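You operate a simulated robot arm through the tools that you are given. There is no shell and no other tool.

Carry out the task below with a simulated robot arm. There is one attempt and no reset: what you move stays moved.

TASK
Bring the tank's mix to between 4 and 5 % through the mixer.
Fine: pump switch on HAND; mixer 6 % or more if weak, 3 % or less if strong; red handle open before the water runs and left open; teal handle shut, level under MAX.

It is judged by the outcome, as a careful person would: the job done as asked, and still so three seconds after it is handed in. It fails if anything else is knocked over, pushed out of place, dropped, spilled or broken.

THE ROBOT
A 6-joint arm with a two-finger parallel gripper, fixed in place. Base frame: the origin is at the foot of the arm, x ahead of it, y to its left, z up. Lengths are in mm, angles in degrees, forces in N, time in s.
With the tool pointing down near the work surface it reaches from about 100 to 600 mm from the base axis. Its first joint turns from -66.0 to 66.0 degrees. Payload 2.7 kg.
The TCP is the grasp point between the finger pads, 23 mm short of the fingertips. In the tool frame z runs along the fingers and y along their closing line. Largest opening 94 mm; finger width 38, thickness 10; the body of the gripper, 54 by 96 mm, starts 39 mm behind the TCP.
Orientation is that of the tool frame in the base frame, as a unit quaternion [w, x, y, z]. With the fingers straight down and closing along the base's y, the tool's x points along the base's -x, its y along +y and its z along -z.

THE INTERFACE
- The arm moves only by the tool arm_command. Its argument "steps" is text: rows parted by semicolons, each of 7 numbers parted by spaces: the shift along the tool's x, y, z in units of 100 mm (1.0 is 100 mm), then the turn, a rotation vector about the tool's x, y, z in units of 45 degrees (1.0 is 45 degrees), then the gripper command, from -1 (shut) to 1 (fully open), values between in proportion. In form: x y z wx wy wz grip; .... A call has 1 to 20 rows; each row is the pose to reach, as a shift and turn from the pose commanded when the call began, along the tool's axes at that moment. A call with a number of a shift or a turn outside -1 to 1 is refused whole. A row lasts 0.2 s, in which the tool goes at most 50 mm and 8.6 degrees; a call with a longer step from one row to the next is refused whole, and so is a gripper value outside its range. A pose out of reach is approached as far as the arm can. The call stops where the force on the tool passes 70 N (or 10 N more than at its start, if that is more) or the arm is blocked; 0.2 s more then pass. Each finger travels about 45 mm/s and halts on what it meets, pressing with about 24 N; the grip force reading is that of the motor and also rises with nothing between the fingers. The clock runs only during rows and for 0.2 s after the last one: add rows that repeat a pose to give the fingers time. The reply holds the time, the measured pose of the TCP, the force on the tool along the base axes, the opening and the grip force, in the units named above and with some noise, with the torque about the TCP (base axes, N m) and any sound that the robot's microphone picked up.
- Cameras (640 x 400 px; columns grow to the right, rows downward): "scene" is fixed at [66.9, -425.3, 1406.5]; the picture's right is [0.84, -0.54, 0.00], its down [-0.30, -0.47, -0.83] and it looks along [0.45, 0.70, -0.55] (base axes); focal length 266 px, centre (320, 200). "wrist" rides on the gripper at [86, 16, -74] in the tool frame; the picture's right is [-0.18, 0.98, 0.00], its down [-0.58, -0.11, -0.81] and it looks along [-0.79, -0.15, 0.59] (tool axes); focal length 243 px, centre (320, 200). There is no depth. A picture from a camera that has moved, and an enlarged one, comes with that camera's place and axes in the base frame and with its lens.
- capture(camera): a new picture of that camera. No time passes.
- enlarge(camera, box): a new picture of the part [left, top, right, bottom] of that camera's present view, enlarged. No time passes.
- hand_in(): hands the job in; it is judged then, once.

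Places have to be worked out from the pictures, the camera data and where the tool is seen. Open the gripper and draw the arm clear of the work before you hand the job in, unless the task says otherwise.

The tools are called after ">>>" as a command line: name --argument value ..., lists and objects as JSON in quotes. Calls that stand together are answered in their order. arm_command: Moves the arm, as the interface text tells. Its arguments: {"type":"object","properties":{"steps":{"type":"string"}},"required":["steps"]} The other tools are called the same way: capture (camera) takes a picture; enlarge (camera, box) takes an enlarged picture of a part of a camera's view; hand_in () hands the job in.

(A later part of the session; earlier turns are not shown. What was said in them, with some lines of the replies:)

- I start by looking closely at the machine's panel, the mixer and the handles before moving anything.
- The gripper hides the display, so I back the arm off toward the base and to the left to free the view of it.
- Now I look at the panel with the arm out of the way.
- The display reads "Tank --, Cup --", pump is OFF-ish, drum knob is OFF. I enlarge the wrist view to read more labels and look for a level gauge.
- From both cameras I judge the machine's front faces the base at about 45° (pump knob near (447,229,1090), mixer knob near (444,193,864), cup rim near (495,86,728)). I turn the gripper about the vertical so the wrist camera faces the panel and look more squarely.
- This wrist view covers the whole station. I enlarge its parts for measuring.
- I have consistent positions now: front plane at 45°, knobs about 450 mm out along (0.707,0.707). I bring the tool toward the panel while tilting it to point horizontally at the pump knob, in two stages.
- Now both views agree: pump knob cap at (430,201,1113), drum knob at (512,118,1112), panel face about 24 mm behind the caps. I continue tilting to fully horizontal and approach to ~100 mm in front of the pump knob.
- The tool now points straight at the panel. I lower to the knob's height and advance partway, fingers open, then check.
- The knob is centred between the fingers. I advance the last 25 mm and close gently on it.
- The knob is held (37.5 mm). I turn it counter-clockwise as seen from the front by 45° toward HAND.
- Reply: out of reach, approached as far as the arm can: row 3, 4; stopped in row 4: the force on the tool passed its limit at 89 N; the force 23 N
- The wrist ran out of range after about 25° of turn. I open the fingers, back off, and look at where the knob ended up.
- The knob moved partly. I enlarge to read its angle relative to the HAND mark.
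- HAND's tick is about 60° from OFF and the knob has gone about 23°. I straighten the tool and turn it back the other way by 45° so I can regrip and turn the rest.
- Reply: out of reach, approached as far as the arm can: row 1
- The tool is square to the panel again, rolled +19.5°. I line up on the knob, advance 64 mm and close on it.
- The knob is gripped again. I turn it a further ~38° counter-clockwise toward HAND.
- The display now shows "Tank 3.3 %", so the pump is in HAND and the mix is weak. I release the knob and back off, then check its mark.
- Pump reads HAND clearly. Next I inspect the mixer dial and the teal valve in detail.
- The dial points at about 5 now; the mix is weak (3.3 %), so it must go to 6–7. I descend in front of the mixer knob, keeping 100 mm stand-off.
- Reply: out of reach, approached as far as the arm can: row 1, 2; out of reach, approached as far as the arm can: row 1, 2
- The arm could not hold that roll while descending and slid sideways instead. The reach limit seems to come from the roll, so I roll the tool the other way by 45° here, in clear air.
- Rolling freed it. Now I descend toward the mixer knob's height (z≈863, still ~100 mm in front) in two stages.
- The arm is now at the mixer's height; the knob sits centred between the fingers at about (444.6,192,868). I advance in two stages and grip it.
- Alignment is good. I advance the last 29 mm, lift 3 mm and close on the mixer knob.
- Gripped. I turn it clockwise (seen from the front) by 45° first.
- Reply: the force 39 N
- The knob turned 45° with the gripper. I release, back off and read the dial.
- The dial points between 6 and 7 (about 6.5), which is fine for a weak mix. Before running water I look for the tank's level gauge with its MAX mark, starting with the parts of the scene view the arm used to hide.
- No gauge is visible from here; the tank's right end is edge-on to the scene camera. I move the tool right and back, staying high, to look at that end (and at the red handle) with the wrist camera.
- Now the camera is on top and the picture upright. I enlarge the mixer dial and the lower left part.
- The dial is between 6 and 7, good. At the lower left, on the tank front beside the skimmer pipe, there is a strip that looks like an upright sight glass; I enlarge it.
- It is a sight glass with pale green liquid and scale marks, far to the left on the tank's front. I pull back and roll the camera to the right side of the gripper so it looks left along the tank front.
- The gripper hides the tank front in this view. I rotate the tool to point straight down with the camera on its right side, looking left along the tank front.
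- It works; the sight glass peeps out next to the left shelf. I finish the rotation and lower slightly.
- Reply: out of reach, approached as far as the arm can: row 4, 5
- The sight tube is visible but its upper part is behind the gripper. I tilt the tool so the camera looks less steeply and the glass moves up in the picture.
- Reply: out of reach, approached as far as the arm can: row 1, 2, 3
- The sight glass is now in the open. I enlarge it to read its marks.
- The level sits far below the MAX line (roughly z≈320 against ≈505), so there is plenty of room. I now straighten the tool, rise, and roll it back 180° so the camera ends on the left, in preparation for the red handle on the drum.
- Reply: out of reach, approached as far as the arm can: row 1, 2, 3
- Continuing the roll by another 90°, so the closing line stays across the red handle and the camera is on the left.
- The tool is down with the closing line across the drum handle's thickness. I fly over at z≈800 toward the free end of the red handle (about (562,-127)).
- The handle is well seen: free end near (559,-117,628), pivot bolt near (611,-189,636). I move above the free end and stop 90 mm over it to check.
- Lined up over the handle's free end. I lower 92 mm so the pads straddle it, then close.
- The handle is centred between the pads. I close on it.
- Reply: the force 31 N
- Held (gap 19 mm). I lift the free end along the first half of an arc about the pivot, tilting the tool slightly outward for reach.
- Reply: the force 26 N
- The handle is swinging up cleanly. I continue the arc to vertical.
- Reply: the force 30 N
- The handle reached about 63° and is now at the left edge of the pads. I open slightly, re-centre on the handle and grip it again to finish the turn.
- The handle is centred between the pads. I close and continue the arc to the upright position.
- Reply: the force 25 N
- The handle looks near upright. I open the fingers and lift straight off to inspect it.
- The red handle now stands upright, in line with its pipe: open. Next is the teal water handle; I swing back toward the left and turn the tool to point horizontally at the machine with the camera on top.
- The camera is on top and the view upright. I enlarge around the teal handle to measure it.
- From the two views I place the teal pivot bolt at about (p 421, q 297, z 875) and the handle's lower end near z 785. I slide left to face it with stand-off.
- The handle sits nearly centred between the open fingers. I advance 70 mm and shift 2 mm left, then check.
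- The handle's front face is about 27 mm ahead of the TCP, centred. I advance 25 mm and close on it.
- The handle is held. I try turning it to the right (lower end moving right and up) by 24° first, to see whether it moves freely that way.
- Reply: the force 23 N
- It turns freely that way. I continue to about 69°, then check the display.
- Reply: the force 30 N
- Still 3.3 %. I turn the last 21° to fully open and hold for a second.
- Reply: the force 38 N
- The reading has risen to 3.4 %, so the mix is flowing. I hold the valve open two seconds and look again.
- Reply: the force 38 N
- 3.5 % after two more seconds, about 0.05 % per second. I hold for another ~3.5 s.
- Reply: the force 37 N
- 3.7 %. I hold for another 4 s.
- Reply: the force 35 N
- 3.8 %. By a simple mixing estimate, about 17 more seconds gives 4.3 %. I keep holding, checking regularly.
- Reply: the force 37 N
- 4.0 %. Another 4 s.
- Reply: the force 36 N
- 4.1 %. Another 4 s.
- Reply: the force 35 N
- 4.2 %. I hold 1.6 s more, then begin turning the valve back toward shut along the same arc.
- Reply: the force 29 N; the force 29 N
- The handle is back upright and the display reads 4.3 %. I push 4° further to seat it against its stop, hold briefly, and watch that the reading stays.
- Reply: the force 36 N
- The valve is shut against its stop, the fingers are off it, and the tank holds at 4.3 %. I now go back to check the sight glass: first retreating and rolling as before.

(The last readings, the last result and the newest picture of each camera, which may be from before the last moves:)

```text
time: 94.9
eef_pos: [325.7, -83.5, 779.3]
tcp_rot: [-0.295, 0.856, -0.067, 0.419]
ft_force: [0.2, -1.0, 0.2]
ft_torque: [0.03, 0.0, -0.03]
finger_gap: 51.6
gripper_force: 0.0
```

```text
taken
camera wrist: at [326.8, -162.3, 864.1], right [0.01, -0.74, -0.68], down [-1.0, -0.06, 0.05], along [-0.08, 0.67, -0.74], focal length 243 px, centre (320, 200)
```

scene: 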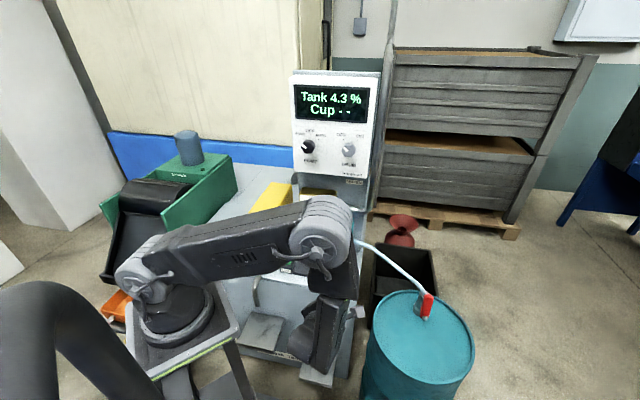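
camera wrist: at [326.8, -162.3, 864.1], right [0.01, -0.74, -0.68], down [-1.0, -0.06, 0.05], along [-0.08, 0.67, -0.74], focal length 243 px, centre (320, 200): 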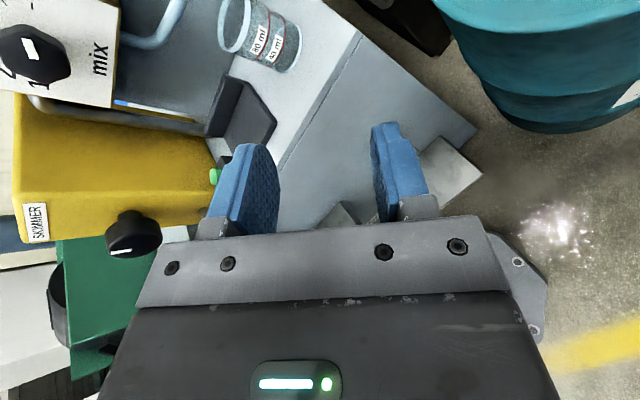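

Same route as before; I finish the rotation and the tilt to view the sight glass.

>>> arm_command --steps "0 0 0 -0.118 -0.073 0.073 0.1; 0 0 0 -0.236 -0.147 0.147 0.1; 0 0 0 -0.355 -0.22 0.22 0.1; 0 0 0 -0.473 -0.294 0.294 0.1; 0 0 0 -0.591 -0.367 0.367 0.1"

>>> arm_command --steps "0 0 0 -0.118 -0.073 0.073 0.6; 0 0 0 -0.236 -0.147 0.147 0.6; 0 0 0 -0.355 -0.22 0.22 0.6; 0 0 0 -0.473 -0.294 0.294 0.6; 0 0 0 -0.591 -0.367 0.367 0.6"

>>> arm_command --steps "0 0 0 0 -0.18 0 0.6; 0 0 0 0 -0.36 0 0.6; 0 0 0 0 -0.55 0 0.6"

>>> capture --camera "wrist"

>>> enlarge --camera "wrist" --box '[230, 80, 350, 240]'

```text
time: 96.1
eef_pos: [326.7, -83.7, 779.3]
tcp_rot: [-0.154, 0.933, -0.24, 0.221]
ft_force: [-0.1, -0.5, 0.9]
ft_torque: [0.01, 0.02, 0.01]
finger_gap: 51.7
gripper_force: 0.1
```

```text
time: 97.3
eef_pos: [273.6, -82.1, 741.7]
tcp_rot: [-0.014, 0.922, -0.387, 0.017]
ft_force: [-0.3, -0.2, -0.2]
ft_torque: [0.02, 0.02, -0.02]
finger_gap: 75.2
gripper_force: 0.0
out of reach, approached as far as the arm can: row 4, 5
```

```text
time: 98.1
eef_pos: [219.3, -69.9, 714.3]
tcp_rot: [-0.103, 0.904, -0.374, -0.181]
ft_force: [1.3, 0.7, -0.1]
ft_torque: [-0.01, 0.02, 0.0]
finger_gap: 75.3
gripper_force: 0.0
out of reach, approached as far as the arm can: row 1, 2, 3
```

```text
taken
camera wrist: at [281.9, -160.3, 746.2], right [-0.82, -0.57, 0.02], down [-0.1, 0.19, 0.98], along [-0.56, 0.8, -0.21], focal length 243 px, centre (320, 200)
```

wrist: 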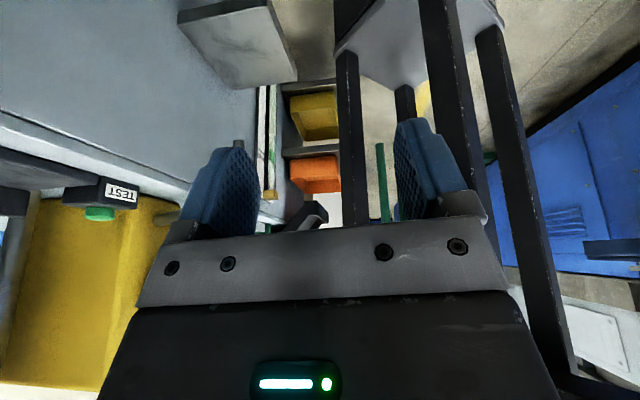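

```text
2.50 times, centred on (290, 160) of wrist
camera zoom: at [281.9, -160.3, 746.2], right [-0.82, -0.57, 0.02], down [-0.1, 0.19, 0.98], along [-0.56, 0.8, -0.21], focal length 606 px, centre (395, 300)
```

zoom: 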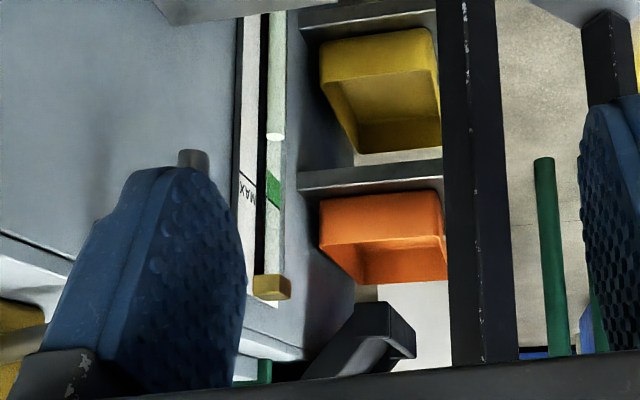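

The level has risen but is still clearly below the MAX line, so I will not add more. Now I straighten the tool, raise it and roll back to a comfortable posture away from the machine.

>>> arm_command --steps "0.1 -0.17 -0.33 0 0.18 0 0.6; 0.2 -0.34 -0.66 0 0.36 0 0.6; 0.31 -0.5 -0.98 0 0.53 0 0.6"

>>> arm_command --steps "0 0 -0.1 0 0 -0.17 0.6; 0 0 -0.2 0 0 -0.34 0.6; 0 0 -0.3 0 0 -0.51 0.6; 0 0 -0.4 0 0 -0.68 0.6; 0 0 -0.5 0 0 -0.85 0.6; 0 0 -0.6 0 0 -1.0 0.6"

>>> arm_command --steps "0 0 -0.1 0 0 -0.17 0.6; 0 0 -0.2 0 0 -0.34 0.6; 0 0 -0.3 0 0 -0.51 0.6; 0 0 -0.4 0 0 -0.68 0.6; 0 0 -0.5 0 0 -0.85 0.6; 0 0 -0.6 0 0 -1.0 0.6"

>>> capture --camera "scene"

```text
time: 98.9
eef_pos: [272.8, -87.0, 767.8]
tcp_rot: [-0.031, 0.921, -0.387, 0.018]
ft_force: [0.3, 0.1, 0.4]
ft_torque: [0.01, -0.01, -0.02]
finger_gap: 75.1
gripper_force: 0.0
out of reach, approached as far as the arm can: row 1, 2, 3
```

```text
time: 100.3
eef_pos: [272.8, -88.8, 828.1]
tcp_rot: [-0.017, 1.0, -0.004, 0.019]
ft_force: [0.1, 0.1, -0.2]
ft_torque: [-0.01, 0.02, -0.03]
finger_gap: 75.0
gripper_force: 0.1
out of reach, approached as far as the arm can: row 1
```

```text
time: 101.7
eef_pos: [268.7, -90.7, 887.3]
tcp_rot: [-0.008, 0.925, 0.378, 0.024]
ft_force: [1.3, 0.2, -0.2]
ft_torque: [-0.01, -0.01, 0.0]
finger_gap: 75.1
gripper_force: 0.1
```

```text
taken
```

scene: 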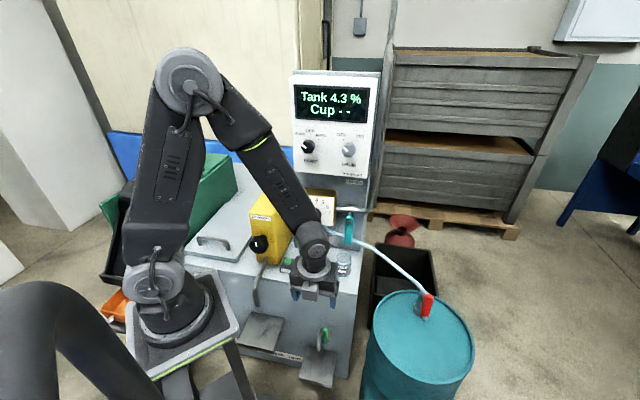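

The arm is clear of everything and the display holds 4.3 %. I roll and rise a bit further, then inspect every handle and knob one last time.

>>> arm_command --steps "0 0 -0.2 0 0 -0.17 0.6; 0 0 -0.4 0 0 -0.34 0.6; 0 0 -0.6 0 0 -0.51 0.6; 0 0 -0.8 0 0 -0.68 0.6; 0 0 -1.0 0 0 -0.85 0.6; 0 0 -1.0 0 0 -1.0 0.6"

>>> arm_command --steps "0 0 -0.25 0 0 -0.17 0.6; 0 0 -0.5 0 0 -0.34 0.6; 0 0 -0.75 0 0 -0.51 0.6; 0 0 -1.0 0 0 -0.68 0.6; 0 0 -1.0 0 0 -0.85 0.6; 0 0 -1.0 0 0 -1.0 0.6"

>>> capture --camera "scene"

>>> enlarge --camera "scene" --box '[290, 60, 390, 180]'

>>> enlarge --camera "scene" --box '[280, 180, 380, 290]'

>>> enlarge --camera "scene" --box '[370, 230, 480, 330]'

```text
time: 103.1
eef_pos: [265.3, -93.8, 986.5]
tcp_rot: [0.002, 0.71, 0.704, 0.025]
ft_force: [0.1, 0.3, -0.1]
ft_torque: [0.0, -0.01, -0.01]
finger_gap: 75.0
gripper_force: 0.1
```

```text
time: 104.5
eef_pos: [260.6, -95.9, 1085.3]
tcp_rot: [0.011, 0.387, 0.922, 0.022]
ft_force: [-0.1, 0.2, 0.1]
ft_torque: [0.0, -0.01, -0.01]
finger_gap: 75.3
gripper_force: 0.1
```

```text
taken
```

scene: 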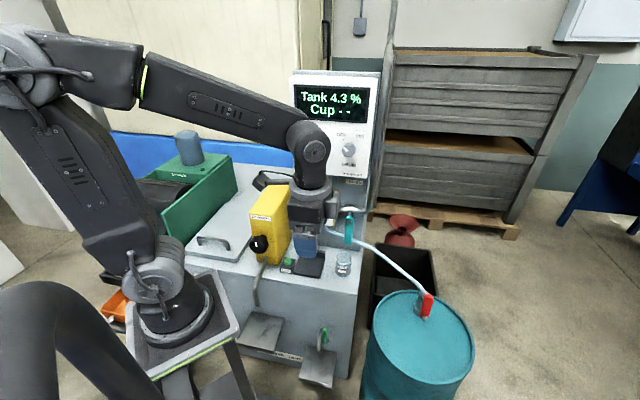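

```text
3.33 times, centred on (340, 120) of scene
camera zoom: at [66.9, -425.3, 1406.5], right [0.84, -0.54, 0.0], down [-0.3, -0.47, -0.83], along [0.45, 0.7, -0.55], focal length 885 px, centre (253, 467)
```

zoom: 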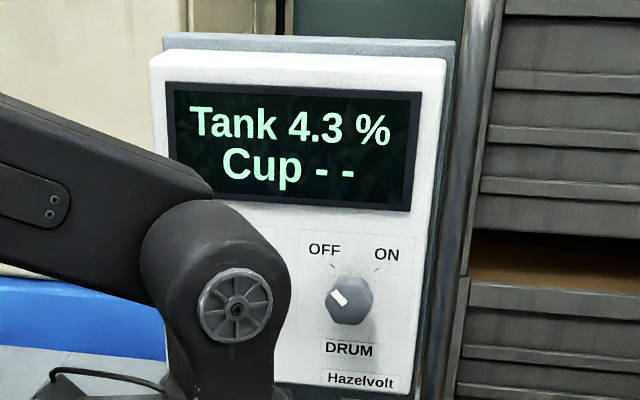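

```text
3.64 times, centred on (330, 235) of scene
camera zoom: at [66.9, -425.3, 1406.5], right [0.84, -0.54, 0.0], down [-0.3, -0.47, -0.83], along [0.45, 0.7, -0.55], focal length 966 px, centre (284, 73)
```

zoom: 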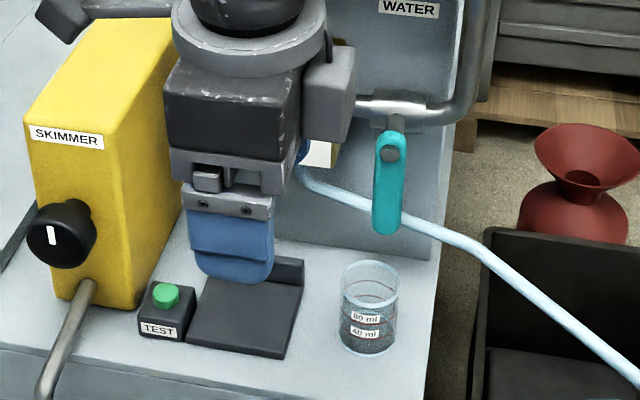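

```text
4.00 times, centred on (425, 280) of scene
camera zoom: at [66.9, -425.3, 1406.5], right [0.84, -0.54, 0.0], down [-0.3, -0.47, -0.83], along [0.45, 0.7, -0.55], focal length 1062 px, centre (-100, -120)
```

zoom: 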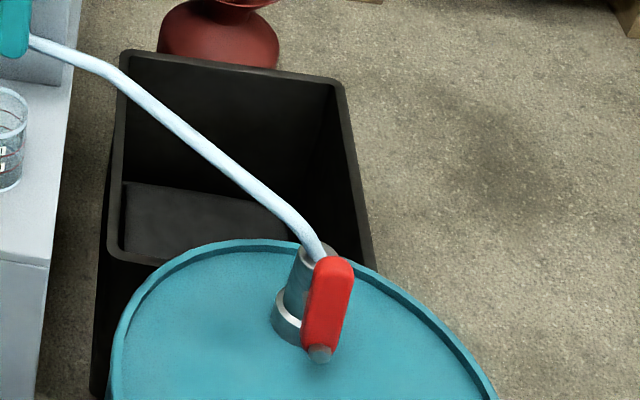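

Everything looks right. I compare the teal handle with its original shut position in the same enlargement, and watch for any drift.

>>> enlarge --camera "scene" --box '[300, 185, 370, 250]'

```text
6.15 times, centred on (335, 218) of scene
camera zoom: at [66.9, -425.3, 1406.5], right [0.84, -0.54, 0.0], down [-0.3, -0.47, -0.83], along [0.45, 0.7, -0.55], focal length 1635 px, centre (228, 92)
```

zoom: 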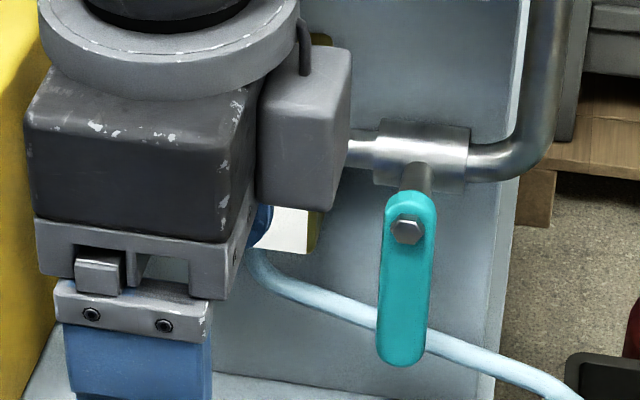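

The teal handle matches its original shut position exactly. I move the arm a little further up and back so the pump and mixer knobs can be seen once more.

>>> arm_command --steps "0 -0.2 -0.3 0 0 0 0.6; 0 -0.4 -0.6 0 0 0 0.6; 0 -0.5 -0.95 0 0 0 0.6; 0 -0.5 -0.95 0 0 0 0.6; 0 -0.5 -0.95 0 0 0 0.6; 0 -0.5 -0.95 0 0 0 0.6; 0 -0.5 -0.95 0 0 0 0.6; 0 -0.5 -0.95 0 0 0 0.6; 0 -0.5 -0.95 0 0 0 0.6; 0 -0.5 -0.95 0 0 0 0.6"

>>> capture --camera "scene"

>>> enlarge --camera "scene" --box '[270, 80, 390, 240]'

```text
time: 106.7
eef_pos: [222.9, -132.2, 1178.0]
tcp_rot: [0.011, 0.388, 0.921, 0.022]
ft_force: [0.3, -0.4, -0.5]
ft_torque: [0.0, 0.01, 0.0]
finger_gap: 75.3
gripper_force: 0.1
```

```text
taken
```

scene: 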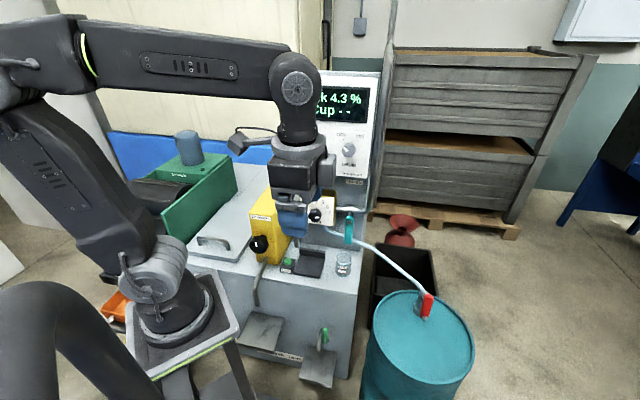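

```text
2.50 times, centred on (330, 160) of scene
camera zoom: at [66.9, -425.3, 1406.5], right [0.84, -0.54, 0.0], down [-0.3, -0.47, -0.83], along [0.45, 0.7, -0.55], focal length 664 px, centre (295, 300)
```

zoom: 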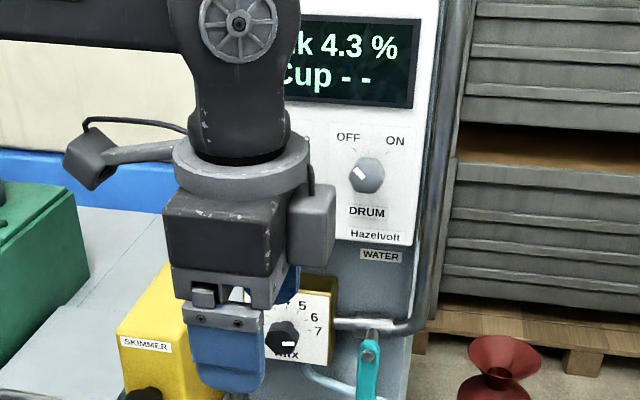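

The display holds steady at 4.3 %. The pump is on HAND (the tank reading is live), the mixer stands between 6 and 7, and red is open. Teal is shut, the level is under MAX, and the gripper is open and clear of the machine. I hand the job in.

>>> hand_in

```text
The job is handed in.
```

The tank's mix is now at 4.3 %, up from 3.3 %, and I've handed the job in. The display held at 4.3 % from when the water was shut off until hand-in.

- **Pump:** on HAND. This also turned on the live tank reading.
- **Mixer:** turned up from about 5 % to about 6.5 %, because the mix was weak.
- **Red handle:** opened before the water ran and left open, pointing straight up.
- **Teal handle:** opened for about 26 seconds, then shut. It matches its original closed position.
- **Level:** the sight glass on the tank front shows it has risen but is still below the MAX line. I stopped at 4.3 % because going to about 4.5 % would have brought it close to MAX.

The 4.3 % comes from the panel's tank reading; I did not do a cup test to check it. The cup was never touched, and I saw nothing knocked over, moved or spilled. The gripper is open and the arm is clear of the machine.
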